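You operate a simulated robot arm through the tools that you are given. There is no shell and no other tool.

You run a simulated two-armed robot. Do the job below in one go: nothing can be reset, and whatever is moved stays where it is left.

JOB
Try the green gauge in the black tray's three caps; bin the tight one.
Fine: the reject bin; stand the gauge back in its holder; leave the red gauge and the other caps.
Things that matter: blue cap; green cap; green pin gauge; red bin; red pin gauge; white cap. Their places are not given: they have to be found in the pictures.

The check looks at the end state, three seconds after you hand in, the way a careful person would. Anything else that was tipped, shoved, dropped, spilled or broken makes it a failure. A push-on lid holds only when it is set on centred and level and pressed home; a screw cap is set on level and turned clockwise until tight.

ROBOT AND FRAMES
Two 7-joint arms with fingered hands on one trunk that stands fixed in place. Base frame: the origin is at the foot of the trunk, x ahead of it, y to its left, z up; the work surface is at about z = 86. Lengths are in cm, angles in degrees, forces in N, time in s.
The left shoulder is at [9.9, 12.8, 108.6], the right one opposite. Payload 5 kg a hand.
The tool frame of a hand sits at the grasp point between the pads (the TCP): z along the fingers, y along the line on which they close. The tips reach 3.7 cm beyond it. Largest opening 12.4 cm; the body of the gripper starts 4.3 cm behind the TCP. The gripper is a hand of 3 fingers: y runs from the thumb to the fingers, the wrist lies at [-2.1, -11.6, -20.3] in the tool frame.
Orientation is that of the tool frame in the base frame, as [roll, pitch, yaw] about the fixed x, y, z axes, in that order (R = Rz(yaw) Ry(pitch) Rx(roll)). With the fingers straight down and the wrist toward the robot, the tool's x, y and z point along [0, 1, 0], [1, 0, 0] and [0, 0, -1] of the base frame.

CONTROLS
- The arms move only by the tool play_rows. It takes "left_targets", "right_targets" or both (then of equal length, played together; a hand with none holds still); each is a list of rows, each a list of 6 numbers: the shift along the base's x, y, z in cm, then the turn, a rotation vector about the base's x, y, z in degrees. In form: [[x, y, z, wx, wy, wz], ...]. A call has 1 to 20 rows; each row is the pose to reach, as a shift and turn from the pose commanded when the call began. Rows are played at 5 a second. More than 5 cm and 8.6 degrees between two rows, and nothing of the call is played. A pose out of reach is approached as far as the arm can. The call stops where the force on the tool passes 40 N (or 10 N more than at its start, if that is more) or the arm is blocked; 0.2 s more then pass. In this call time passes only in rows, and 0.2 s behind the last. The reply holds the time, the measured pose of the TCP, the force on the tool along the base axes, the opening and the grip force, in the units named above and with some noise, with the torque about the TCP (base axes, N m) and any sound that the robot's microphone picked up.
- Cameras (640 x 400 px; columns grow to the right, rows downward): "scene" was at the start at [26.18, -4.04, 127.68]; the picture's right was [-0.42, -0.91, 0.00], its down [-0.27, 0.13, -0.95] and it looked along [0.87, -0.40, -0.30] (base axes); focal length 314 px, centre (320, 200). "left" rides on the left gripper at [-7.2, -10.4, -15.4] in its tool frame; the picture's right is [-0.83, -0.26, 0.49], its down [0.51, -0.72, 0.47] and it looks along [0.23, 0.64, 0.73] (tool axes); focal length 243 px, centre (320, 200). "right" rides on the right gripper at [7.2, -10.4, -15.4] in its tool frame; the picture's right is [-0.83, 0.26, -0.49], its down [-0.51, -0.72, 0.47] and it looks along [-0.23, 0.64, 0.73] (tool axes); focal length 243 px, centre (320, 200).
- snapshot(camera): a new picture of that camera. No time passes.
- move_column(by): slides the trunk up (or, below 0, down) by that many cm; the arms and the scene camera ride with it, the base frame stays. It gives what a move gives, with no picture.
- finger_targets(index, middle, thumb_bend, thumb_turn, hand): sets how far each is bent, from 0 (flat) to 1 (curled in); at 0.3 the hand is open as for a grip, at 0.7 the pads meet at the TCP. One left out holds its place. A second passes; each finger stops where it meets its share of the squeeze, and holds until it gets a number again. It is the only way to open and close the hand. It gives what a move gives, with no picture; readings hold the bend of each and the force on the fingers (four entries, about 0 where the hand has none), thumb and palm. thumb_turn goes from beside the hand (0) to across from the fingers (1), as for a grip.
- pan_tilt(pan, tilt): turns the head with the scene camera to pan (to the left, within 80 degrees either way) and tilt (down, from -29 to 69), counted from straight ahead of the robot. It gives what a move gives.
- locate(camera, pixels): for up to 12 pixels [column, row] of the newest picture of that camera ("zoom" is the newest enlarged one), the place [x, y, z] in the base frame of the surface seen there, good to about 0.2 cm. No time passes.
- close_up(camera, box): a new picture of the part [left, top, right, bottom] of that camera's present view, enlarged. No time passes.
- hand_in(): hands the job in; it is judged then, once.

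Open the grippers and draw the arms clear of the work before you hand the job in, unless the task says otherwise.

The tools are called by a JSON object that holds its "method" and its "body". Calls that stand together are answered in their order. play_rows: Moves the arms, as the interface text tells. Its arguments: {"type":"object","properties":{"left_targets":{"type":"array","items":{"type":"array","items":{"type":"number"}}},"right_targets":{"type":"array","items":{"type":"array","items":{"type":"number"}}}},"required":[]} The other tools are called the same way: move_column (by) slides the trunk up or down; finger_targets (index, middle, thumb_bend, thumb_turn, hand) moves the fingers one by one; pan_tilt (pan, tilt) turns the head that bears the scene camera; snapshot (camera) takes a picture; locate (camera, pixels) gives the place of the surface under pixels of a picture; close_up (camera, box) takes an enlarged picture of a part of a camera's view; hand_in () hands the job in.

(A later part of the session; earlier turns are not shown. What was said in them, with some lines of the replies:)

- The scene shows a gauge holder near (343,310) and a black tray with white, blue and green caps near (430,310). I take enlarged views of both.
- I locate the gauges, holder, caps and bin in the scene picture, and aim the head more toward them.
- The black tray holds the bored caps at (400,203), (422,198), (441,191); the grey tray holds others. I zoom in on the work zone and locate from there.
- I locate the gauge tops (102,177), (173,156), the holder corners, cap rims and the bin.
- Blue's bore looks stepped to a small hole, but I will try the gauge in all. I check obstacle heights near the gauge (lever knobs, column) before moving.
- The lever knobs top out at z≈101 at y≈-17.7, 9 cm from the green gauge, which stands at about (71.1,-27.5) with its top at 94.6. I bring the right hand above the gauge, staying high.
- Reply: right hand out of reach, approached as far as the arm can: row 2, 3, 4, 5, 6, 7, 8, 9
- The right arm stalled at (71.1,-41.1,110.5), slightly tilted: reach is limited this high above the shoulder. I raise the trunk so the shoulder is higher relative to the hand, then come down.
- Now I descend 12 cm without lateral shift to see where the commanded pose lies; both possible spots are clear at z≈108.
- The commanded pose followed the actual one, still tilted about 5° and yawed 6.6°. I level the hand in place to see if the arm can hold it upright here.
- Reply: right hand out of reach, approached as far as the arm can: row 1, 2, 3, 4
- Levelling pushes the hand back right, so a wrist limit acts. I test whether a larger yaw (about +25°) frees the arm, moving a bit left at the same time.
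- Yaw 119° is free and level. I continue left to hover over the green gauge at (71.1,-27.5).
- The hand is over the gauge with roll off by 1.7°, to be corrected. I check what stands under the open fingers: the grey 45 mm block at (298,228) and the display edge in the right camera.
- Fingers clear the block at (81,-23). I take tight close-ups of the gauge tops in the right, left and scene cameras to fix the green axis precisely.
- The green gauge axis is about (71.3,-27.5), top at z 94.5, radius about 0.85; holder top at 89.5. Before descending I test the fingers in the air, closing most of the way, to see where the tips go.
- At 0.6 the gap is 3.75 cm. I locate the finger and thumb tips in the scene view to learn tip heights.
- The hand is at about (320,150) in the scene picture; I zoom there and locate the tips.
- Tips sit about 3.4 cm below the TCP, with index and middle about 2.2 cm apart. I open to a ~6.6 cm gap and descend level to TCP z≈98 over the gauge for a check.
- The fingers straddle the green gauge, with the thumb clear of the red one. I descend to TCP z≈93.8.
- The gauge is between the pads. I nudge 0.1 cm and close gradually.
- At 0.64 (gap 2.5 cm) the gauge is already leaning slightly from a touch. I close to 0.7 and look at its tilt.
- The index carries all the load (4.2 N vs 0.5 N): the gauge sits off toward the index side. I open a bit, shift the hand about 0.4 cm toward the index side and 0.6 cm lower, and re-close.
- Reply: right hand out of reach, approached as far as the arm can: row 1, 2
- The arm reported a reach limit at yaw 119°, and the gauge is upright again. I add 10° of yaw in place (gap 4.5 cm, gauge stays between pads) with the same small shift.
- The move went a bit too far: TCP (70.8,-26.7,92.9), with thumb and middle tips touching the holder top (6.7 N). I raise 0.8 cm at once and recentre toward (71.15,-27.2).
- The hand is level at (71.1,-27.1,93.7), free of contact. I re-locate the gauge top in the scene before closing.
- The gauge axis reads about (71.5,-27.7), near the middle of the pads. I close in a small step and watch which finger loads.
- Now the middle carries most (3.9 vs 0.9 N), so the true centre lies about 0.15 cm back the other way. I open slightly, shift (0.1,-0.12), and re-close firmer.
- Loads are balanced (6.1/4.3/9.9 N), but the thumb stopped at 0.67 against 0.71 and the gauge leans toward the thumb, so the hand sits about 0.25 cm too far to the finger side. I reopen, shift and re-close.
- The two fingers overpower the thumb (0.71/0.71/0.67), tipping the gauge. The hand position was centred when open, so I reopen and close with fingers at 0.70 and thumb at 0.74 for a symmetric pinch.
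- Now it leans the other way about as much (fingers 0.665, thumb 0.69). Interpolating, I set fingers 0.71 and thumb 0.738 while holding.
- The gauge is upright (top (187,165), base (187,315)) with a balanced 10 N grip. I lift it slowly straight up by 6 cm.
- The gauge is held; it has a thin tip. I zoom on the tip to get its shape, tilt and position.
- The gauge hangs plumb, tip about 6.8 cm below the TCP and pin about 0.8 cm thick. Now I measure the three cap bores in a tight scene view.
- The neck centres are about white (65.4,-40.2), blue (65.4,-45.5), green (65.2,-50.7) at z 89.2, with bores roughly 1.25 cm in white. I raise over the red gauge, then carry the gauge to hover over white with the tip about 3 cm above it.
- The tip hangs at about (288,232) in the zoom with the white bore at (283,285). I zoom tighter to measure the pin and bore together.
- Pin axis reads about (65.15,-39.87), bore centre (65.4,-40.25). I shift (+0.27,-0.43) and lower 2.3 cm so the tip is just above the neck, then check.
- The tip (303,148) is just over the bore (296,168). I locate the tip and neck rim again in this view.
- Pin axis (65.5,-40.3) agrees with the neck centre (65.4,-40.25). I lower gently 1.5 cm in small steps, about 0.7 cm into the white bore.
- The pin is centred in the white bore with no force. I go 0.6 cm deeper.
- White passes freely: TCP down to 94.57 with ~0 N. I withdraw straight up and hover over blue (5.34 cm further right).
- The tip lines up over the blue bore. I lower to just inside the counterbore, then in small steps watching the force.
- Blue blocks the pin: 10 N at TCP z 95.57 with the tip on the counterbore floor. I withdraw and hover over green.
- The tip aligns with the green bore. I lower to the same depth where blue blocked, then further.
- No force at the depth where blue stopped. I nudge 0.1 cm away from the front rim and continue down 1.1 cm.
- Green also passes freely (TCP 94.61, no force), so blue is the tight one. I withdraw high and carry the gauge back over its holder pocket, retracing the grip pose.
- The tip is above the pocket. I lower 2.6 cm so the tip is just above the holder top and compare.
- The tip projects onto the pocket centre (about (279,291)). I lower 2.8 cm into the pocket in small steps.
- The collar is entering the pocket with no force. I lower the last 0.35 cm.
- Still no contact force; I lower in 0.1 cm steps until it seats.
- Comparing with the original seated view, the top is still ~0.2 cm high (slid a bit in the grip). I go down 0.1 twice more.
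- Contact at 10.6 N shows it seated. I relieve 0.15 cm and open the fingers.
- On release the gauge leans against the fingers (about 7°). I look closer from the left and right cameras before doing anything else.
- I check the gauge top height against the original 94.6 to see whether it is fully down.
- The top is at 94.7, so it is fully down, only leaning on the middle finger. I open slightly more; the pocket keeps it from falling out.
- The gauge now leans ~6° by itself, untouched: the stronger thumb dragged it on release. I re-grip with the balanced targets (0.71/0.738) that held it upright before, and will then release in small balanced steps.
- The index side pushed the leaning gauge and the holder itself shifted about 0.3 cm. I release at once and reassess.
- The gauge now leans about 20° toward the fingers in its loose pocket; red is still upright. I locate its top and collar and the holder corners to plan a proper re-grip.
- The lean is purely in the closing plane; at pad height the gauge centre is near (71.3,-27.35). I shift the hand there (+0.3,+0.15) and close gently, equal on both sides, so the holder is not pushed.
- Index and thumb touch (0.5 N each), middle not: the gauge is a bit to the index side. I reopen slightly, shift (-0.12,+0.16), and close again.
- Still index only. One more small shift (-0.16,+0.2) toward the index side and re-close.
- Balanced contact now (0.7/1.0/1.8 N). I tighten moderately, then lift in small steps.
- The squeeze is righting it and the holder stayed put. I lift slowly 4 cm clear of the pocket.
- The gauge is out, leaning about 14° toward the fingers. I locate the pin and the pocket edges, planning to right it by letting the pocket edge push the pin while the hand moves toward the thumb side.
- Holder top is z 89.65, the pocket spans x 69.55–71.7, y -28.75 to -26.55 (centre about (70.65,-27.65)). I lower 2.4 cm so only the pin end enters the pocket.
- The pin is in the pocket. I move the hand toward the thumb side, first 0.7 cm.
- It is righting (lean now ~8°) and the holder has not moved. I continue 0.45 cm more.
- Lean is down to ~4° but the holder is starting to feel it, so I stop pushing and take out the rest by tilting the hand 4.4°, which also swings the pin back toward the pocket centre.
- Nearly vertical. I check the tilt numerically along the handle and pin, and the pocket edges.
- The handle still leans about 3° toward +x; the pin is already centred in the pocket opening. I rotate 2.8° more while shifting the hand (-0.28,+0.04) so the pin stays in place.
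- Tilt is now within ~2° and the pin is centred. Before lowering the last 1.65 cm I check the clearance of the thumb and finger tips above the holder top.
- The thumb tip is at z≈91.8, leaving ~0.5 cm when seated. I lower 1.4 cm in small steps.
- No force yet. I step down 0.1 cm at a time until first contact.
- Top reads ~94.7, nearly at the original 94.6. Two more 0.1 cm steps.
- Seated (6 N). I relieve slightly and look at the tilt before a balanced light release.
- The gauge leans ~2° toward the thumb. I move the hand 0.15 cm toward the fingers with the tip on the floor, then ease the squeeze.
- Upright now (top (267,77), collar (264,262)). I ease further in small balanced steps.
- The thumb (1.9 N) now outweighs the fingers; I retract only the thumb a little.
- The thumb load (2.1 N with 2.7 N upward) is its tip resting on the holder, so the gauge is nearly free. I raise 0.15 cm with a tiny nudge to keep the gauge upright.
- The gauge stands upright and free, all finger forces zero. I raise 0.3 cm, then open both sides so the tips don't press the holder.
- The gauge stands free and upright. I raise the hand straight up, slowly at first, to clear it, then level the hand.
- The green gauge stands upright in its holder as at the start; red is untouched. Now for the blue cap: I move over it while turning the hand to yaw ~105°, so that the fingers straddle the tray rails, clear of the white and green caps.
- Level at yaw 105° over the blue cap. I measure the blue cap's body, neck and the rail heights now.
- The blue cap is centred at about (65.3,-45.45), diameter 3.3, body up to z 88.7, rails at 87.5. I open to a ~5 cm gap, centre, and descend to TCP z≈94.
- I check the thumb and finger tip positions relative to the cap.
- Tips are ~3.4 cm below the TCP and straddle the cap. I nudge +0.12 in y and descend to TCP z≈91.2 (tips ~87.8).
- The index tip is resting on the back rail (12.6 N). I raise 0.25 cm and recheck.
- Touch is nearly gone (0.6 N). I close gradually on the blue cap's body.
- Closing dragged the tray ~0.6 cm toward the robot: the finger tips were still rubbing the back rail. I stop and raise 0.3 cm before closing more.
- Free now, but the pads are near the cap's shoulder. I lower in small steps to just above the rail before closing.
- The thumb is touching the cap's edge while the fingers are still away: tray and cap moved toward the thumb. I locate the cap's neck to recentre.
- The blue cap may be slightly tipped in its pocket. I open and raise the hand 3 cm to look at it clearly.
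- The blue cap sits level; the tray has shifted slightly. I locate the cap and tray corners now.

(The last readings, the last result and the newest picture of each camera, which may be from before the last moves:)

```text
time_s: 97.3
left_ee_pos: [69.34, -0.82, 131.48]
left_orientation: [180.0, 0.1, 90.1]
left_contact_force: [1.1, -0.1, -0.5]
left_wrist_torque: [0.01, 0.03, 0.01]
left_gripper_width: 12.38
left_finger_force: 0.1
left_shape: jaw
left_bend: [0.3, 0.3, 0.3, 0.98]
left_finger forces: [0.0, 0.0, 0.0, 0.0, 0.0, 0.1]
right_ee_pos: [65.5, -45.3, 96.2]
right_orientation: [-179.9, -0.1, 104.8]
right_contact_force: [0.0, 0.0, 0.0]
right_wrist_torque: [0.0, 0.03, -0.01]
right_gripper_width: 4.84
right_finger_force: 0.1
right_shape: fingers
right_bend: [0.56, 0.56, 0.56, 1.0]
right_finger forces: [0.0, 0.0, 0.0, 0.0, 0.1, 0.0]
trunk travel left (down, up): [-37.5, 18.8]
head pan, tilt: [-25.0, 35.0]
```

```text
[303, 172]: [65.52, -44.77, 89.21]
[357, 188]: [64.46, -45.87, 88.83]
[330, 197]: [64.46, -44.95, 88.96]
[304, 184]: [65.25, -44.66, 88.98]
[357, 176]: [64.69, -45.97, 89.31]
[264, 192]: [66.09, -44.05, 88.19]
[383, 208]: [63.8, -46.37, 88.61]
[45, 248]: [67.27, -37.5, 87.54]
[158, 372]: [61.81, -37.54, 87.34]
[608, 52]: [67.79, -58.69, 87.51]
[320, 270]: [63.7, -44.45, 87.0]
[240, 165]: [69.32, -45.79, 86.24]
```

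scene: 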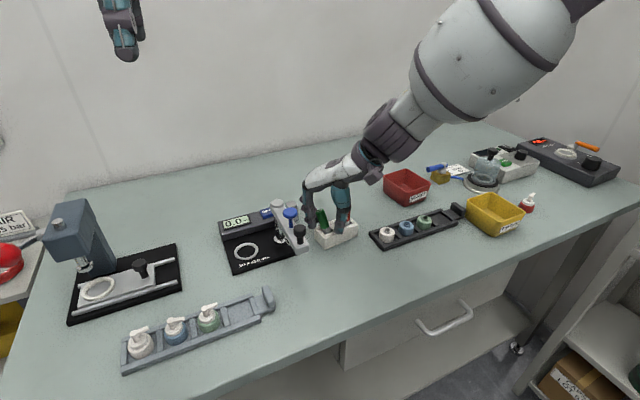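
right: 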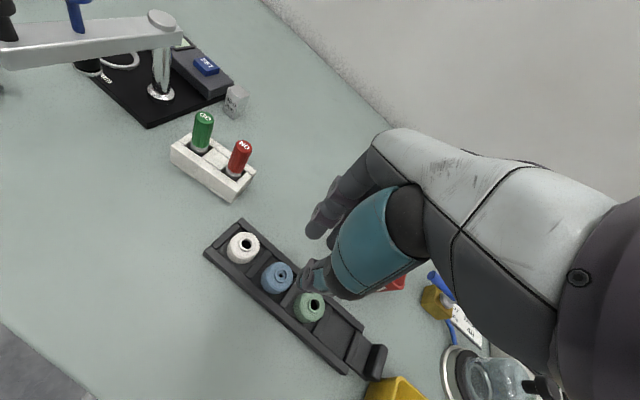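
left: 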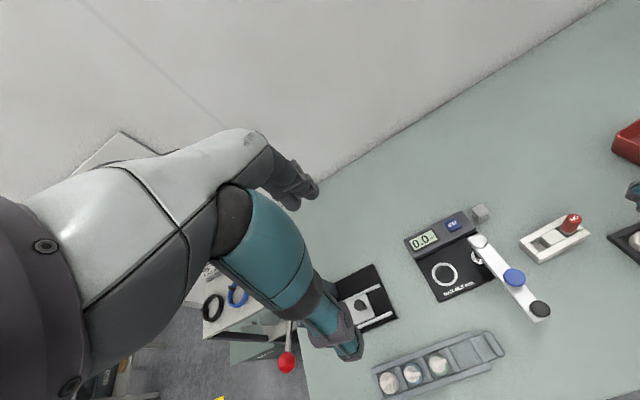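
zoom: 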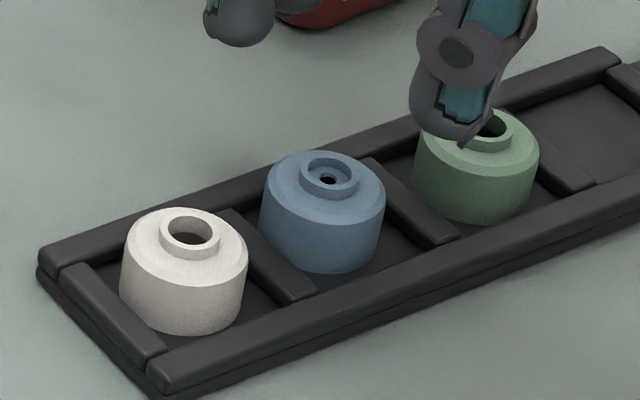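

The tray's left end moved ~0.6 cm toward the robot. The cap centre is now (64.97,-45.27). I pre-close to 0.6 in the air, shift x -0.4, and descend to TCP z≈91.8, above the rails.

{"method": "finger_targets", "body": {"hand": "right", "index": 0.595, "middle": 0.595, "thumb_bend": 0.595}}

{"method": "play_rows", "body": {"right_targets": [[-0.4, 0, -1, 0, 0, 0], [-0.4, 0, -2, 0, 0, 0], [-0.4, 0, -3, 0, 0, 0], [-0.4, 0, -3.8, 0, 0, 0], [-0.4, 0, -4.2, 0, 0, 0], [-0.4, 0, -4.2, 0, 0, 0]]}}

{"method": "close_up", "body": {"camera": "scene", "box": [386, 203, 426, 243]}}

{"method": "close_up", "body": {"camera": "right", "box": [230, 190, 390, 330]}}

```text
time_s: 98.3
left_ee_pos: [69.38, -0.7, 131.59]
left_orientation: [180.0, 0.1, 90.1]
left_contact_force: [-0.5, -0.2, -0.3]
left_wrist_torque: [-0.02, -0.01, 0.0]
left_gripper_width: 12.37
left_finger_force: 0.0
left_shape: jaw
left_bend: [0.3, 0.3, 0.3, 0.98]
left_finger forces: [0.0, 0.1, 0.1, 0.1, 0.1, 0.0]
right_ee_pos: [65.42, -45.19, 96.35]
right_orientation: [-179.9, 0.0, 104.8]
right_contact_force: [0.3, 0.5, 0.7]
right_wrist_torque: [0.01, -0.02, 0.0]
right_gripper_width: 4.03
right_finger_force: 0.0
right_shape: fingers
right_bend: [0.59, 0.59, 0.59, 1.0]
right_finger forces: [0.0, 0.0, 0.1, 0.0, 0.0, 0.0]
trunk travel left (down, up): [-37.5, 18.8]
head pan, tilt: [-25.0, 35.0]
```

```text
time_s: 99.7
left_ee_pos: [69.28, -0.6, 131.56]
left_orientation: [180.0, 0.0, 89.9]
left_contact_force: [-0.4, 0.3, 0.7]
left_wrist_torque: [0.02, 0.0, 0.02]
left_gripper_width: 12.36
left_finger_force: 0.1
left_shape: jaw
left_bend: [0.3, 0.3, 0.3, 0.98]
left_finger forces: [0.1, 0.1, 0.0, 0.0, 0.0, 0.1]
right_ee_pos: [65.01, -45.31, 92.21]
right_orientation: [-179.9, 0.0, 104.8]
right_contact_force: [-0.4, -0.1, 0.8]
right_wrist_torque: [0.03, 0.01, 0.01]
right_gripper_width: 4.06
right_finger_force: 0.0
right_shape: fingers
right_bend: [0.59, 0.59, 0.59, 1.0]
right_finger forces: [0.0, 0.0, 0.0, 0.1, 0.0, 0.0]
trunk travel left (down, up): [-37.5, 18.8]
head pan, tilt: [-25.0, 35.0]
```

```text
10.00 times, centred on (406, 223) of scene
```

zoom: 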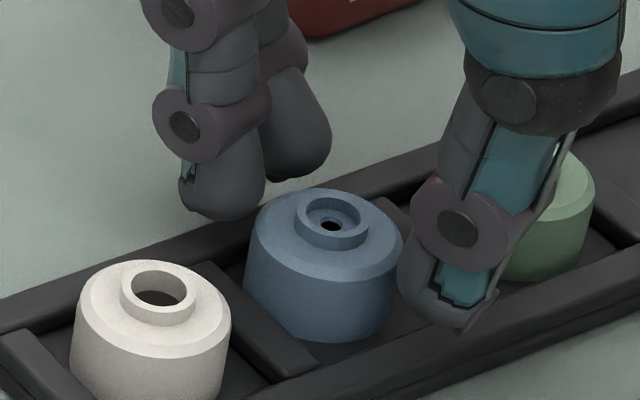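

```text
2.86 times, centred on (310, 260) of right
```

zoom: 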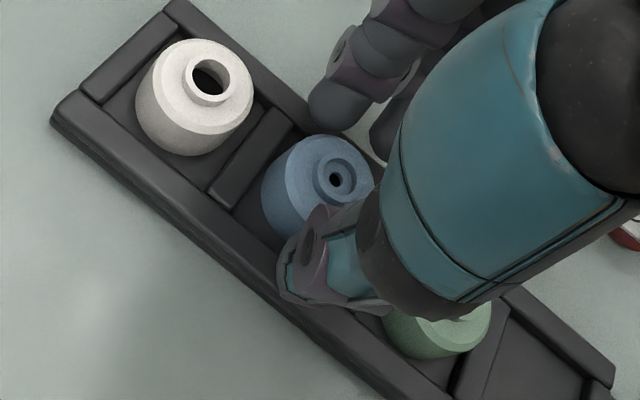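

Clear on all sides at TCP 92.2. I lower in two steps toward 91.75, watching for touch.

{"method": "play_rows", "body": {"right_targets": [[0, 0, -0.15, 0, 0, 0], [0, 0, -0.3, 0, 0, 0], [0, 0, -0.3, 0, 0, 0]]}}

{"method": "play_rows", "body": {"right_targets": [[0, 0, -0.15, 0, 0, 0], [0, 0, -0.15, 0, 0, 0]]}}

{"method": "close_up", "body": {"camera": "scene", "box": [386, 203, 426, 243]}}

```text
time_s: 100.5
left_ee_pos: [69.47, -0.71, 131.52]
left_orientation: [180.0, 0.0, 90.1]
left_contact_force: [-0.1, 0.2, 0.5]
left_wrist_torque: [0.03, 0.01, -0.02]
left_gripper_width: 12.37
left_finger_force: 0.0
left_shape: jaw
left_bend: [0.3, 0.3, 0.3, 0.98]
left_finger forces: [0.0, 0.0, 0.1, 0.1, 0.1, 0.0]
right_ee_pos: [64.94, -45.26, 91.81]
right_orientation: [-179.9, 0.0, 104.8]
right_contact_force: [-0.6, -0.4, 0.7]
right_wrist_torque: [-0.02, -0.01, 0.04]
right_gripper_width: 4.03
right_finger_force: 0.1
right_shape: fingers
right_bend: [0.59, 0.59, 0.59, 1.0]
right_finger forces: [0.0, 0.0, 0.1, 0.0, 0.0, 0.0]
trunk travel left (down, up): [-37.5, 18.8]
head pan, tilt: [-25.0, 35.0]
```

```text
time_s: 101.1
left_ee_pos: [69.25, -0.72, 131.55]
left_orientation: [180.0, 0.0, 90.1]
left_contact_force: [-0.3, 0.1, 0.7]
left_wrist_torque: [-0.01, -0.02, 0.05]
left_gripper_width: 12.39
left_finger_force: 0.0
left_shape: jaw
left_bend: [0.3, 0.3, 0.3, 0.98]
left_finger forces: [0.0, 0.1, 0.1, 0.0, 0.0, 0.0]
right_ee_pos: [64.91, -45.2, 91.64]
right_orientation: [-179.8, 0.0, 104.8]
right_contact_force: [-0.2, 0.1, -0.6]
right_wrist_torque: [0.03, -0.01, -0.02]
right_gripper_width: 4.04
right_finger_force: 0.0
right_shape: fingers
right_bend: [0.59, 0.59, 0.59, 1.0]
right_finger forces: [0.0, 0.1, 0.1, 0.1, 0.0, 0.0]
trunk travel left (down, up): [-37.5, 18.8]
head pan, tilt: [-25.0, 35.0]
```

```text
10.00 times, centred on (406, 223) of scene
```

zoom: 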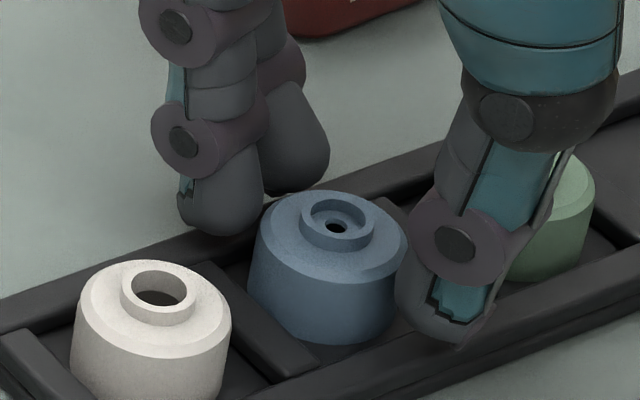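

No touch at 91.64. One more 0.1 cm, then a gentle close.

{"method": "play_rows", "body": {"right_targets": [[0, 0, -0.1, 0, 0, 0], [0, 0, -0.1, 0, 0, 0]]}}

{"method": "finger_targets", "body": {"hand": "right", "index": 0.62, "middle": 0.62, "thumb_bend": 0.62}}

{"method": "close_up", "body": {"camera": "scene", "box": [386, 203, 426, 243]}}

```text
time_s: 101.7
left_ee_pos: [69.41, -0.71, 131.43]
left_orientation: [180.0, -0.1, 90.1]
left_contact_force: [-0.2, 1.2, -1.0]
left_wrist_torque: [0.03, -0.01, -0.01]
left_gripper_width: 12.36
left_finger_force: 0.2
left_shape: jaw
left_bend: [0.3, 0.3, 0.3, 0.98]
left_finger forces: [0.0, 0.1, 0.0, 0.0, 0.0, 0.0]
right_ee_pos: [64.96, -45.19, 91.56]
right_orientation: [-179.9, -0.1, 104.9]
right_contact_force: [0.8, -0.1, 0.7]
right_wrist_torque: [0.0, 0.01, 0.0]
right_gripper_width: 4.02
right_finger_force: 0.1
right_shape: fingers
right_bend: [0.59, 0.59, 0.59, 1.0]
right_finger forces: [0.0, 0.0, 0.0, 0.1, 0.1, 0.1]
trunk travel left (down, up): [-37.5, 18.8]
head pan, tilt: [-25.0, 35.0]
```

```text
time_s: 102.7
left_ee_pos: [69.27, -0.72, 131.45]
left_orientation: [180.0, -0.1, 90.2]
left_contact_force: [0.4, -0.7, 0.2]
left_wrist_torque: [0.03, 0.01, -0.04]
left_gripper_width: 12.33
left_finger_force: 0.1
left_shape: jaw
left_bend: [0.3, 0.3, 0.3, 0.98]
left_finger forces: [0.0, 0.0, 0.0, 0.0, 0.0, 0.0]
right_ee_pos: [64.83, -45.32, 91.62]
right_orientation: [-179.8, 0.0, 104.8]
right_contact_force: [0.1, 0.0, -0.1]
right_wrist_torque: [0.02, -0.01, -0.01]
right_gripper_width: 3.45
right_finger_force: 0.7
right_shape: fingers
right_bend: [0.61, 0.62, 0.61, 1.0]
right_finger forces: [1.1, 0.1, 0.0, 0.0, 1.2, 0.0]
trunk travel left (down, up): [-37.5, 18.8]
head pan, tilt: [-25.0, 35.0]
```

```text
10.00 times, centred on (406, 223) of scene
```

zoom: 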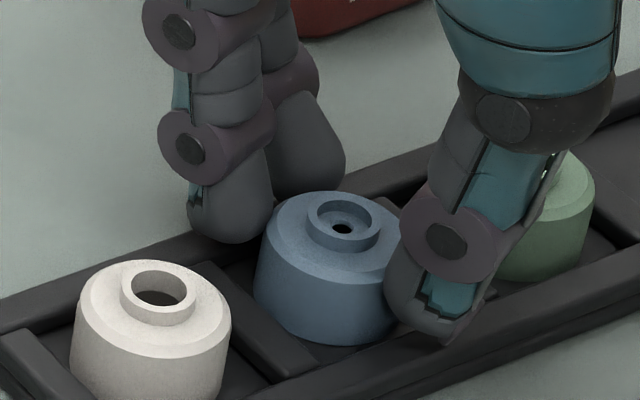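

Index and thumb touch the cap lightly, tray unmoved. I close further so the cap settles against the middle finger.

{"method": "finger_targets", "body": {"hand": "right", "index": 0.65, "middle": 0.66, "thumb_bend": 0.66}}

{"method": "close_up", "body": {"camera": "scene", "box": [386, 203, 426, 243]}}

{"method": "close_up", "body": {"camera": "right", "box": [230, 190, 390, 330]}}

```text
time_s: 103.7
left_ee_pos: [69.3, -0.62, 131.55]
left_orientation: [-180.0, 0.0, 90.0]
left_contact_force: [0.8, 0.7, 0.1]
left_wrist_torque: [0.01, -0.02, 0.04]
left_gripper_width: 12.36
left_finger_force: 0.0
left_shape: jaw
left_bend: [0.3, 0.3, 0.3, 0.98]
left_finger forces: [0.0, 0.0, 0.0, 0.1, 0.0, 0.0]
right_ee_pos: [64.89, -45.42, 91.44]
right_orientation: [-179.8, 0.0, 104.7]
right_contact_force: [-0.6, -0.6, 0.5]
right_wrist_torque: [0.03, -0.03, 0.01]
right_gripper_width: 3.28
right_finger_force: 5.5
right_shape: fingers
right_bend: [0.62, 0.64, 0.62, 1.0]
right_finger forces: [3.4, 1.9, 0.1, 0.0, 5.4, 0.1]
trunk travel left (down, up): [-37.5, 18.8]
head pan, tilt: [-25.0, 35.0]
```

```text
10.00 times, centred on (406, 223) of scene
```

zoom: 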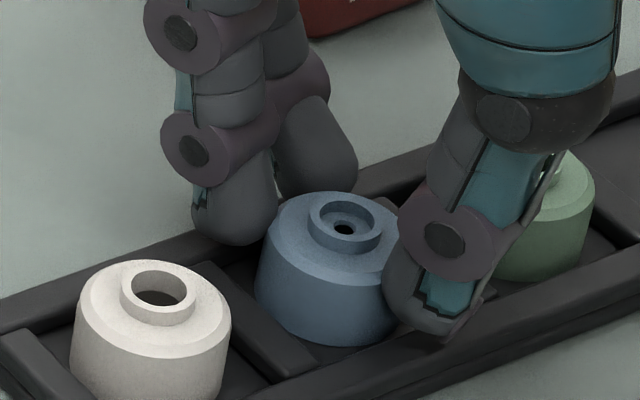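

```text
2.86 times, centred on (310, 260) of right
```

zoom: 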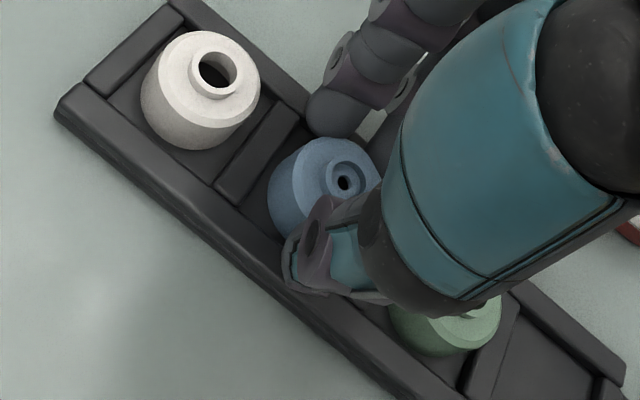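

All three digits hold the cap (3.4/1.9/5.4 N). I tighten and lift 0.6 cm to see if it comes along.

{"method": "finger_targets", "body": {"hand": "right", "index": 0.68, "middle": 0.69, "thumb_bend": 0.7}}

{"method": "play_rows", "body": {"right_targets": [[0, 0, 0.2, 0, 0, 0], [0, 0, 0.4, 0, 0, 0], [0, 0, 0.6, 0, 0, 0], [0, 0, 0.6, 0, 0, 0]]}}

{"method": "close_up", "body": {"camera": "scene", "box": [386, 203, 426, 243]}}

```text
time_s: 104.7
left_ee_pos: [69.39, -0.81, 131.6]
left_orientation: [179.9, -0.1, 90.1]
left_contact_force: [0.2, 0.4, 0.2]
left_wrist_torque: [0.0, -0.02, -0.01]
left_gripper_width: 12.37
left_finger_force: 0.2
left_shape: jaw
left_bend: [0.3, 0.3, 0.3, 0.98]
left_finger forces: [0.1, 0.0, 0.0, 0.0, 0.1, 0.1]
right_ee_pos: [64.93, -45.38, 91.68]
right_orientation: [-180.0, 0.0, 104.8]
right_contact_force: [0.3, -0.4, 0.6]
right_wrist_torque: [-0.02, -0.01, 0.03]
right_gripper_width: 3.22
right_finger_force: 8.9
right_shape: fingers
right_bend: [0.62, 0.66, 0.62, 1.0]
right_finger forces: [4.8, 4.2, 0.0, 0.1, 9.5, 0.0]
trunk travel left (down, up): [-37.5, 18.8]
head pan, tilt: [-25.0, 35.0]
```

```text
time_s: 105.7
left_ee_pos: [69.28, -0.67, 131.48]
left_orientation: [-179.9, -0.1, 90.1]
left_contact_force: [-0.9, 0.3, 0.2]
left_wrist_torque: [0.0, -0.03, 0.02]
left_gripper_width: 12.36
left_finger_force: 0.1
left_shape: jaw
left_bend: [0.3, 0.3, 0.3, 0.98]
left_finger forces: [0.0, 0.0, 0.0, 0.0, 0.1, 0.1]
right_ee_pos: [65.05, -45.33, 92.2]
right_orientation: [-180.0, -0.1, 104.8]
right_contact_force: [-0.6, 0.1, 0.1]
right_wrist_torque: [0.02, 0.04, -0.01]
right_gripper_width: 3.19
right_finger_force: 8.7
right_shape: fingers
right_bend: [0.62, 0.66, 0.62, 1.0]
right_finger forces: [5.1, 4.1, 0.1, 0.0, 9.2, 0.0]
trunk travel left (down, up): [-37.5, 18.8]
head pan, tilt: [-25.0, 35.0]
```

```text
10.00 times, centred on (406, 223) of scene
```

zoom: 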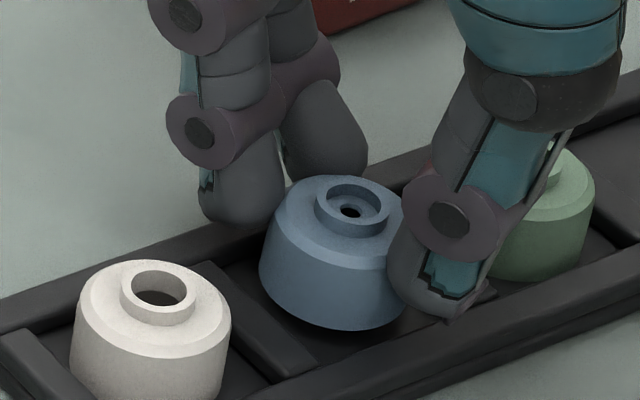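

The blue cap lifts with the hand and the tray stays. I lift it 8 cm, slowly at first.

{"method": "play_rows", "body": {"right_targets": [[0, 0, 0.5, 0, 0, 0], [0, 0, 1.1, 0, 0, 0], [0, 0, 1.8, 0, 0, 0], [0, 0, 2.6, 0, 0, 0], [0, 0, 3.6, 0, 0, 0], [0, 0, 4.8, 0, 0, 0], [0, 0, 6.2, 0, 0, 0], [0, 0, 7.6, 0, 0, 0], [0, 0, 8, 0, 0, 0], [0, 0, 8, 0, 0, 0]]}}

{"method": "close_up", "body": {"camera": "scene", "box": [364, 160, 460, 240]}}

{"method": "snapshot", "body": {"camera": "right"}}

```text
time_s: 107.9
left_ee_pos: [69.42, -0.63, 131.47]
left_orientation: [180.0, 0.0, 90.1]
left_contact_force: [0.7, -0.8, -0.1]
left_wrist_torque: [0.01, -0.02, 0.01]
left_gripper_width: 12.36
left_finger_force: 0.1
left_shape: jaw
left_bend: [0.3, 0.3, 0.3, 0.98]
left_finger forces: [0.1, 0.0, 0.0, 0.0, 0.0, 0.0]
right_ee_pos: [65.0, -45.25, 100.12]
right_orientation: [-179.9, -0.1, 104.8]
right_contact_force: [-0.1, 0.2, -0.9]
right_wrist_torque: [-0.03, -0.01, -0.03]
right_gripper_width: 3.18
right_finger_force: 9.3
right_shape: fingers
right_bend: [0.62, 0.66, 0.62, 1.0]
right_finger forces: [5.0, 4.0, 0.0, 0.1, 9.2, 0.0]
trunk travel left (down, up): [-37.5, 18.8]
head pan, tilt: [-25.0, 35.0]
```

```text
5.00 times, centred on (412, 200) of scene
```

zoom: 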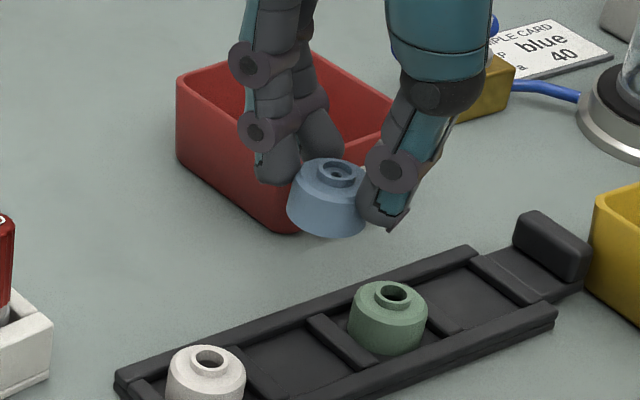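

```text
taken
```

right: 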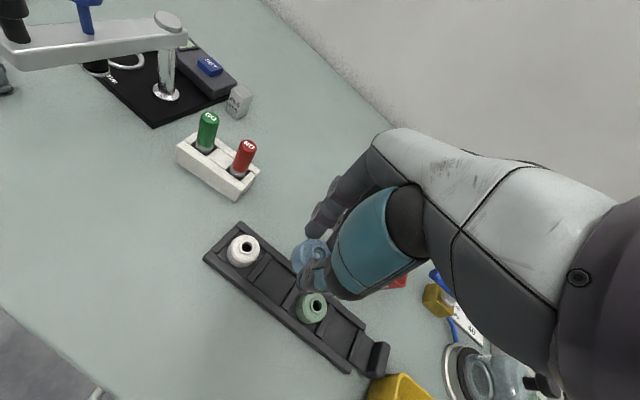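

The cap is held at TCP z 100. I carry it to above the red bin, centre about (78.4,-54.9).

{"method": "play_rows", "body": {"right_targets": [[2.5, -1.8, 0.3, 0, 0, 0], [5.5, -4, 0.3, 0, 0, 0], [8.5, -6.2, 0.3, 0, 0, 0], [11, -8, 0.3, 0, 0, 0], [13, -9.5, 0.3, 0, 0, 0], [13, -9.5, 0.3, 0, 0, 0]]}}

{"method": "close_up", "body": {"camera": "scene", "box": [364, 130, 460, 220]}}

{"method": "snapshot", "body": {"camera": "right"}}

```text
time_s: 109.3
left_ee_pos: [69.3, -0.61, 131.5]
left_orientation: [180.0, 0.1, 90.1]
left_contact_force: [-0.4, 0.1, -0.4]
left_wrist_torque: [0.0, -0.04, 0.0]
left_gripper_width: 12.36
left_finger_force: 0.0
left_shape: jaw
left_bend: [0.3, 0.3, 0.3, 0.98]
left_finger forces: [0.0, 0.0, 0.1, 0.1, 0.1, 0.1]
right_ee_pos: [77.77, -54.69, 100.52]
right_orientation: [-179.9, -0.1, 104.8]
right_contact_force: [0.6, 0.3, 0.1]
right_wrist_torque: [0.01, 0.01, 0.0]
right_gripper_width: 3.18
right_finger_force: 9.0
right_shape: fingers
right_bend: [0.62, 0.66, 0.62, 1.0]
right_finger forces: [5.1, 4.2, 0.0, 0.0, 9.0, 0.0]
trunk travel left (down, up): [-37.5, 18.8]
head pan, tilt: [-25.0, 35.0]
```

```text
4.44 times, centred on (412, 175) of scene
```

zoom: 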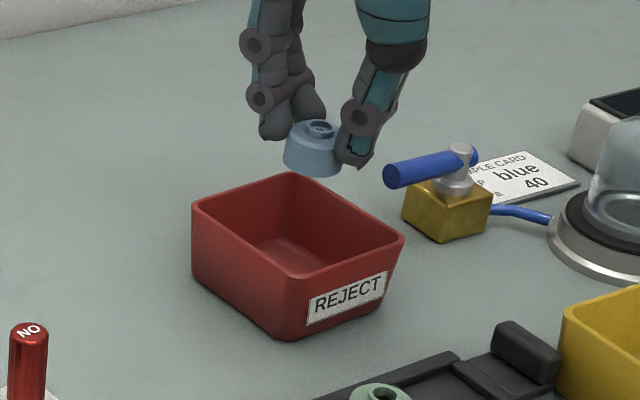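

```text
taken
```

right: 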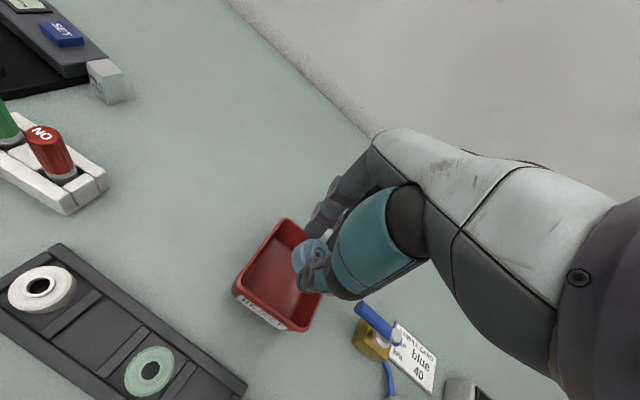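

The cap hangs over the bin's middle. I shift +0.5 in x and lower to TCP z≈94, so the cap is inside the rim while the slanted thumb still clears the wall.

{"method": "play_rows", "body": {"right_targets": [[0.5, 0, -1.5, 0, 0, 0], [0.5, 0, -3, 0, 0, 0], [0.5, 0, -4.3, 0, 0, 0], [0.5, 0, -5.4, 0, 0, 0], [0.5, 0, -5.4, 0, 0, 0]]}}

{"method": "close_up", "body": {"camera": "scene", "box": [374, 140, 450, 210]}}

{"method": "close_up", "body": {"camera": "right", "box": [200, 190, 400, 340]}}

```text
time_s: 110.5
left_ee_pos: [69.3, -0.67, 131.56]
left_orientation: [180.0, 0.1, 90.1]
left_contact_force: [-0.4, 0.6, 1.0]
left_wrist_torque: [0.0, -0.02, 0.0]
left_gripper_width: 12.36
left_finger_force: 0.1
left_shape: jaw
left_bend: [0.3, 0.3, 0.3, 0.98]
left_finger forces: [0.0, 0.0, 0.0, 0.0, 0.0, 0.1]
right_ee_pos: [78.6, -54.76, 95.04]
right_orientation: [-180.0, 0.0, 104.8]
right_contact_force: [-0.5, 0.2, -0.1]
right_wrist_torque: [0.01, -0.01, -0.06]
right_gripper_width: 3.22
right_finger_force: 9.7
right_shape: fingers
right_bend: [0.62, 0.66, 0.62, 1.0]
right_finger forces: [5.1, 4.2, 0.0, 0.0, 9.0, 0.1]
trunk travel left (down, up): [-37.5, 18.8]
head pan, tilt: [-25.0, 35.0]
```

```text
5.71 times, centred on (412, 175) of scene
```

zoom: 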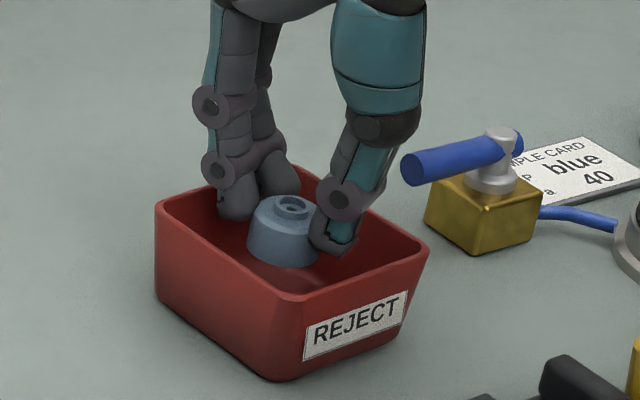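

```text
2.67 times, centred on (300, 265) of right
```

zoom: 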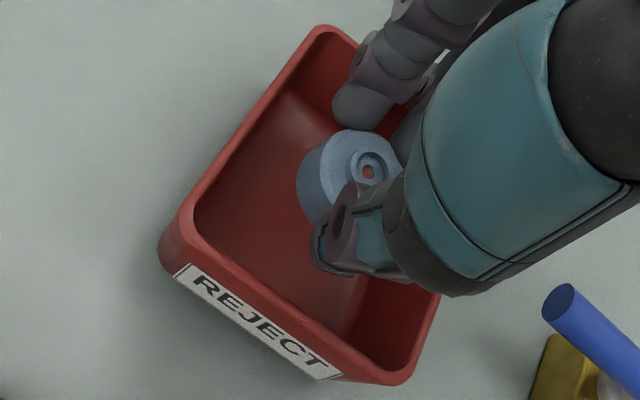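

The cap is over the bin floor, with all digits inside the rim. I lower 1 cm more, then open slightly to let it drop gently.

{"method": "play_rows", "body": {"right_targets": [[0, 0, -0.5, 0, 0, 0], [0, 0, -1, 0, 0, 0], [0, 0, -1.2, 0, 0, 0], [0, 0, -1.2, 0, 0, 0]]}}

{"method": "close_up", "body": {"camera": "scene", "box": [374, 140, 450, 210]}}

```text
time_s: 111.5
left_ee_pos: [69.33, -0.68, 131.49]
left_orientation: [-179.9, 0.1, 90.1]
left_contact_force: [0.8, -0.9, -0.5]
left_wrist_torque: [0.04, -0.03, 0.01]
left_gripper_width: 12.34
left_finger_force: 0.0
left_shape: jaw
left_bend: [0.3, 0.3, 0.3, 0.98]
left_finger forces: [0.1, 0.0, 0.0, 0.1, 0.0, 0.1]
right_ee_pos: [78.53, -54.82, 93.87]
right_orientation: [-179.9, 0.0, 104.8]
right_contact_force: [-0.4, 0.1, 0.7]
right_wrist_torque: [0.0, 0.02, 0.02]
right_gripper_width: 3.19
right_finger_force: 9.5
right_shape: fingers
right_bend: [0.62, 0.66, 0.62, 1.0]
right_finger forces: [5.0, 4.3, 0.0, 0.0, 8.9, 0.1]
trunk travel left (down, up): [-37.5, 18.8]
head pan, tilt: [-25.0, 35.0]
```

```text
5.71 times, centred on (412, 175) of scene
```

zoom: 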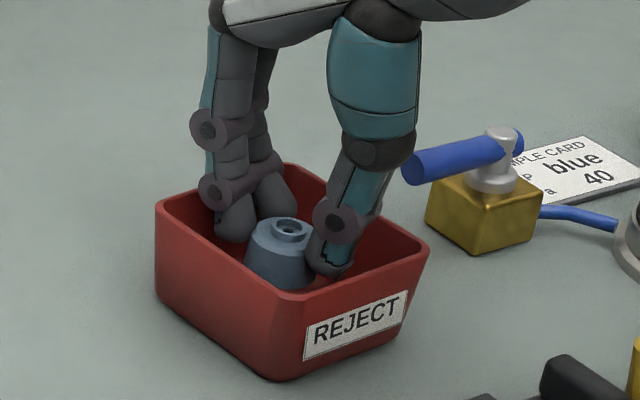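

No contact with the bin. I open slightly to release.

{"method": "finger_targets", "body": {"hand": "right", "index": 0.59, "middle": 0.6, "thumb_bend": 0.59}}

{"method": "close_up", "body": {"camera": "scene", "box": [374, 140, 450, 210]}}

{"method": "close_up", "body": {"camera": "right", "box": [200, 190, 400, 340]}}

```text
time_s: 112.5
left_ee_pos: [69.38, -0.72, 131.4]
left_orientation: [180.0, 0.0, 90.1]
left_contact_force: [0.1, 0.2, -0.2]
left_wrist_torque: [0.01, 0.0, 0.0]
left_gripper_width: 12.36
left_finger_force: 0.0
left_shape: jaw
left_bend: [0.3, 0.3, 0.3, 0.98]
left_finger forces: [0.1, 0.1, 0.0, 0.0, 0.0, 0.1]
right_ee_pos: [78.46, -54.79, 93.77]
right_orientation: [-179.9, 0.0, 104.8]
right_contact_force: [0.3, -0.4, -0.3]
right_wrist_torque: [0.03, 0.01, -0.02]
right_gripper_width: 3.9
right_finger_force: 0.1
right_shape: fingers
right_bend: [0.59, 0.6, 0.59, 1.0]
right_finger forces: [0.1, 0.0, 0.0, 0.0, 0.1, 0.0]
trunk travel left (down, up): [-37.5, 18.8]
head pan, tilt: [-25.0, 35.0]
```

```text
5.71 times, centred on (412, 175) of scene
```

zoom: 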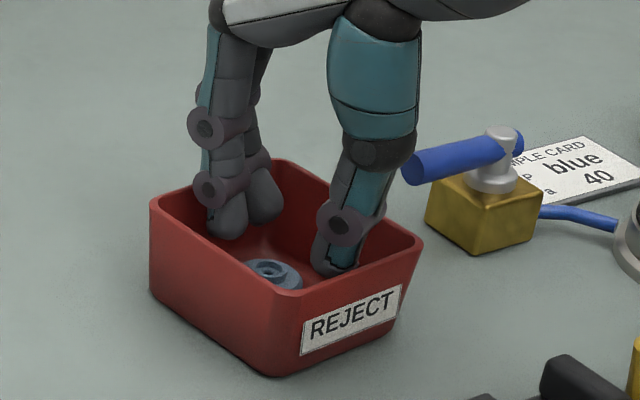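

```text
2.67 times, centred on (300, 265) of right
```

zoom: 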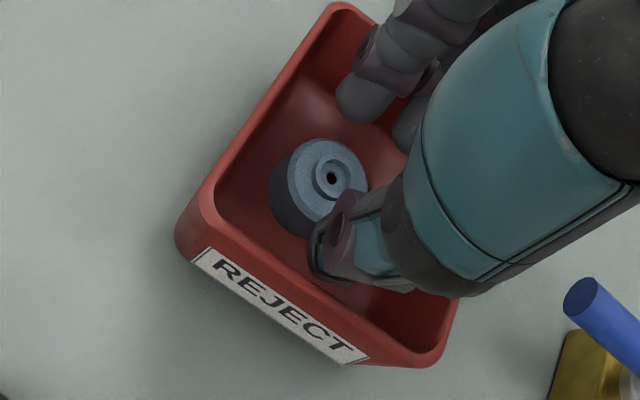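

The blue cap lies on the bin floor. I raise the hand straight up out of the bin.

{"method": "play_rows", "body": {"right_targets": [[-0.1, 0, 0.6, 0, 0, 0], [-0.1, 0, 1.5, 0, 0, 0], [-0.1, 0, 3, 0, 0, 0], [-0.1, 0, 5, 0, 0, 0], [-0.1, 0, 7.5, 0, 0, 0], [-0.1, 0, 9, 0, 0, 0], [-0.1, 0, 9, 0, 0, 0]]}}

{"method": "snapshot", "body": {"camera": "scene"}}

{"method": "close_up", "body": {"camera": "scene", "box": [300, 140, 500, 265]}}

{"method": "locate", "body": {"camera": "zoom", "pixels": [[205, 320], [245, 365], [500, 235], [225, 345], [40, 260], [60, 300]]}}

```text
time_s: 114.1
left_ee_pos: [69.35, -0.69, 131.43]
left_orientation: [180.0, -0.1, 90.0]
left_contact_force: [0.4, -0.8, 0.7]
left_wrist_torque: [0.01, 0.02, -0.02]
left_gripper_width: 12.39
left_finger_force: 0.0
left_shape: jaw
left_bend: [0.3, 0.3, 0.3, 0.98]
left_finger forces: [0.0, 0.0, 0.0, 0.0, 0.1, 0.1]
right_ee_pos: [78.58, -54.94, 102.71]
right_orientation: [-180.0, -0.1, 104.9]
right_contact_force: [0.0, 0.1, 0.5]
right_wrist_torque: [0.04, -0.02, 0.0]
right_gripper_width: 3.92
right_finger_force: 0.1
right_shape: fingers
right_bend: [0.59, 0.6, 0.59, 1.0]
right_finger forces: [0.1, 0.1, 0.0, 0.0, 0.1, 0.0]
trunk travel left (down, up): [-37.5, 18.8]
head pan, tilt: [-25.0, 35.0]
```

```text
taken
```

scene: 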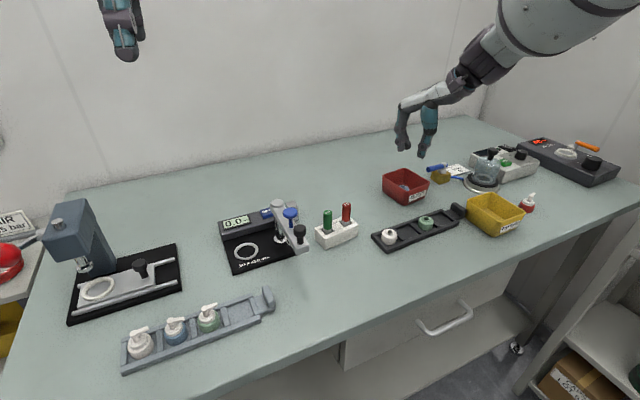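

```text
3.20 times, centred on (400, 202) of scene
```

zoom: 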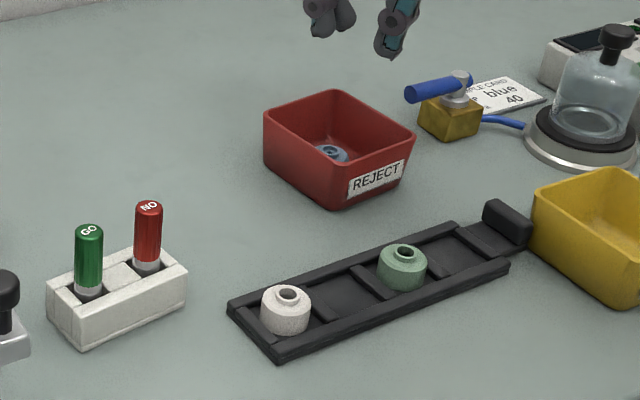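

```text
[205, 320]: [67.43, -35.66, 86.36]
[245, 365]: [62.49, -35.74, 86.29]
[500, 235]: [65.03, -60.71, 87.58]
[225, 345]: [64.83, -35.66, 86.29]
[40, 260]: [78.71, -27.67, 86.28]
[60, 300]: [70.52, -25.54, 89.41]
```

The blue cap is in the red bin, both gauges stand upright, and white and green sit in the tray. I open the right hand and draw the arm back and up.

{"method": "finger_targets", "body": {"hand": "right", "index": 0.3, "middle": 0.3, "thumb_bend": 0.3}}

{"method": "play_rows", "body": {"right_targets": [[0, 0, 3, 0, 0, 0], [-1, 0, 6, 0, 0, 0], [-3, -0.5, 9, 0, 0, 0], [-7, -1, 11, 0, 0, 0], [-11, -1.5, 13, 0, 0, 0], [-15, -2, 14, 0, 0, -4], [-19, -2.5, 15, 0, 0, -8], [-22, -3, 16, 0, 0, -12], [-22, -3, 16, 0, 0, -12]]}}

{"method": "snapshot", "body": {"camera": "scene"}}

{"method": "close_up", "body": {"camera": "scene", "box": [300, 140, 500, 265]}}

{"method": "close_up", "body": {"camera": "scene", "box": [302, 193, 366, 248]}}

```text
time_s: 115.1
left_ee_pos: [69.37, -0.7, 131.6]
left_orientation: [180.0, 0.0, 90.1]
left_contact_force: [0.0, -0.3, -0.2]
left_wrist_torque: [-0.02, 0.01, -0.01]
left_gripper_width: 12.35
left_finger_force: 0.1
left_shape: jaw
left_bend: [0.3, 0.3, 0.3, 0.98]
left_finger forces: [0.0, 0.0, 0.0, 0.1, 0.1, 0.1]
right_ee_pos: [78.61, -54.94, 102.73]
right_orientation: [-179.8, 0.1, 104.7]
right_contact_force: [-0.4, -0.2, 0.5]
right_wrist_torque: [-0.01, -0.02, 0.02]
right_gripper_width: 12.83
right_finger_force: 0.0
right_shape: fingers
right_bend: [0.3, 0.3, 0.3, 0.98]
right_finger forces: [0.0, 0.1, 0.0, 0.0, 0.1, 0.1]
trunk travel left (down, up): [-37.5, 18.8]
head pan, tilt: [-25.0, 35.0]
```

```text
time_s: 117.1
left_ee_pos: [69.63, -0.66, 131.38]
left_orientation: [-180.0, 0.0, 90.0]
left_contact_force: [-0.1, 0.9, -0.1]
left_wrist_torque: [0.01, 0.05, -0.01]
left_gripper_width: 12.37
left_finger_force: 0.1
left_shape: jaw
left_bend: [0.3, 0.3, 0.3, 0.98]
left_finger forces: [0.1, 0.1, 0.0, 0.0, 0.0, 0.0]
right_ee_pos: [56.33, -57.72, 118.78]
right_orientation: [-179.8, -0.1, 92.8]
right_contact_force: [0.0, 0.1, 0.1]
right_wrist_torque: [-0.02, -0.01, -0.02]
right_gripper_width: 12.81
right_finger_force: 0.1
right_shape: fingers
right_bend: [0.3, 0.3, 0.3, 0.98]
right_finger forces: [0.1, 0.0, 0.0, 0.0, 0.1, 0.0]
trunk travel left (down, up): [-37.5, 18.8]
head pan, tilt: [-25.0, 35.0]
```

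```text
taken
```

scene: 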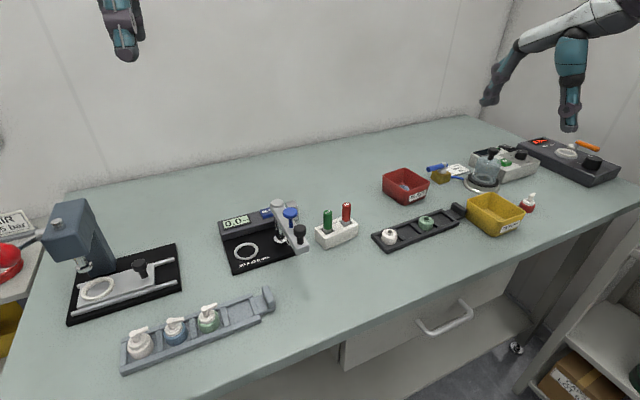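

```text
3.20 times, centred on (400, 202) of scene
```

zoom: 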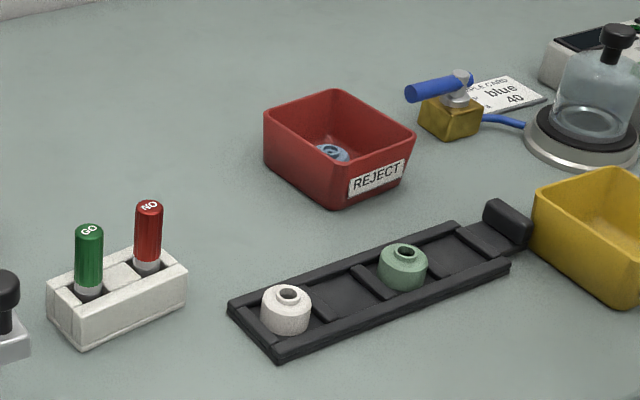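

```text
7.27 times, centred on (334, 220) of scene
```

zoom: 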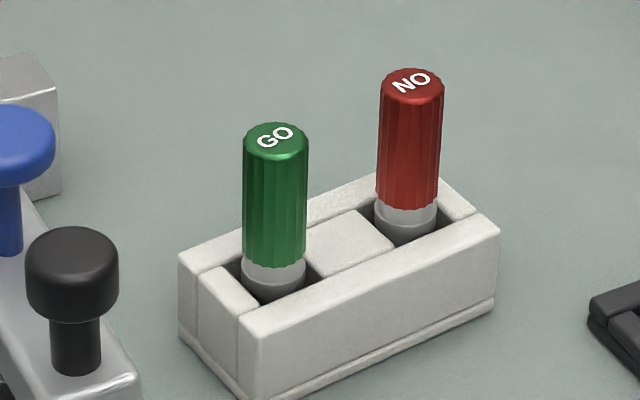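

Everything is where it should be: blue cap in the reject bin, green and red gauges upright in the holder, white and green caps in the tray, both hands open and clear. I hand the job in.

{"method": "hand_in", "body": {}}

```text
The job is handed in.
```

I tried the green gauge in all three caps of the black tray. Blue is the tight one, and it is now in the red reject bin.

- **White and green caps:** the pin went in freely, with no force on it.
- **Blue cap:** the pin stopped at the step inside the bore, at about 10 N.
- **Green gauge:** it stands upright again in its holder. The first time I put it back it ended up leaning, so I lifted it out and set it again.
- **Red gauge and the other caps:** the red gauge is upright and was not handled. White and green are still in their tray pockets.

Some things got nudged along the way:

- **Gauge holder:** it slid about 0.3–0.4 cm.
- **Black tray:** its left end moved about 0.6 cm toward the robot when the fingers rubbed a rail.
- **Reject bin:** it shifted about 0.2 cm.

Nothing tipped over or fell. I left these shifts as they were, because pushing things back risked moving them further. Both hands are open and clear of the work.
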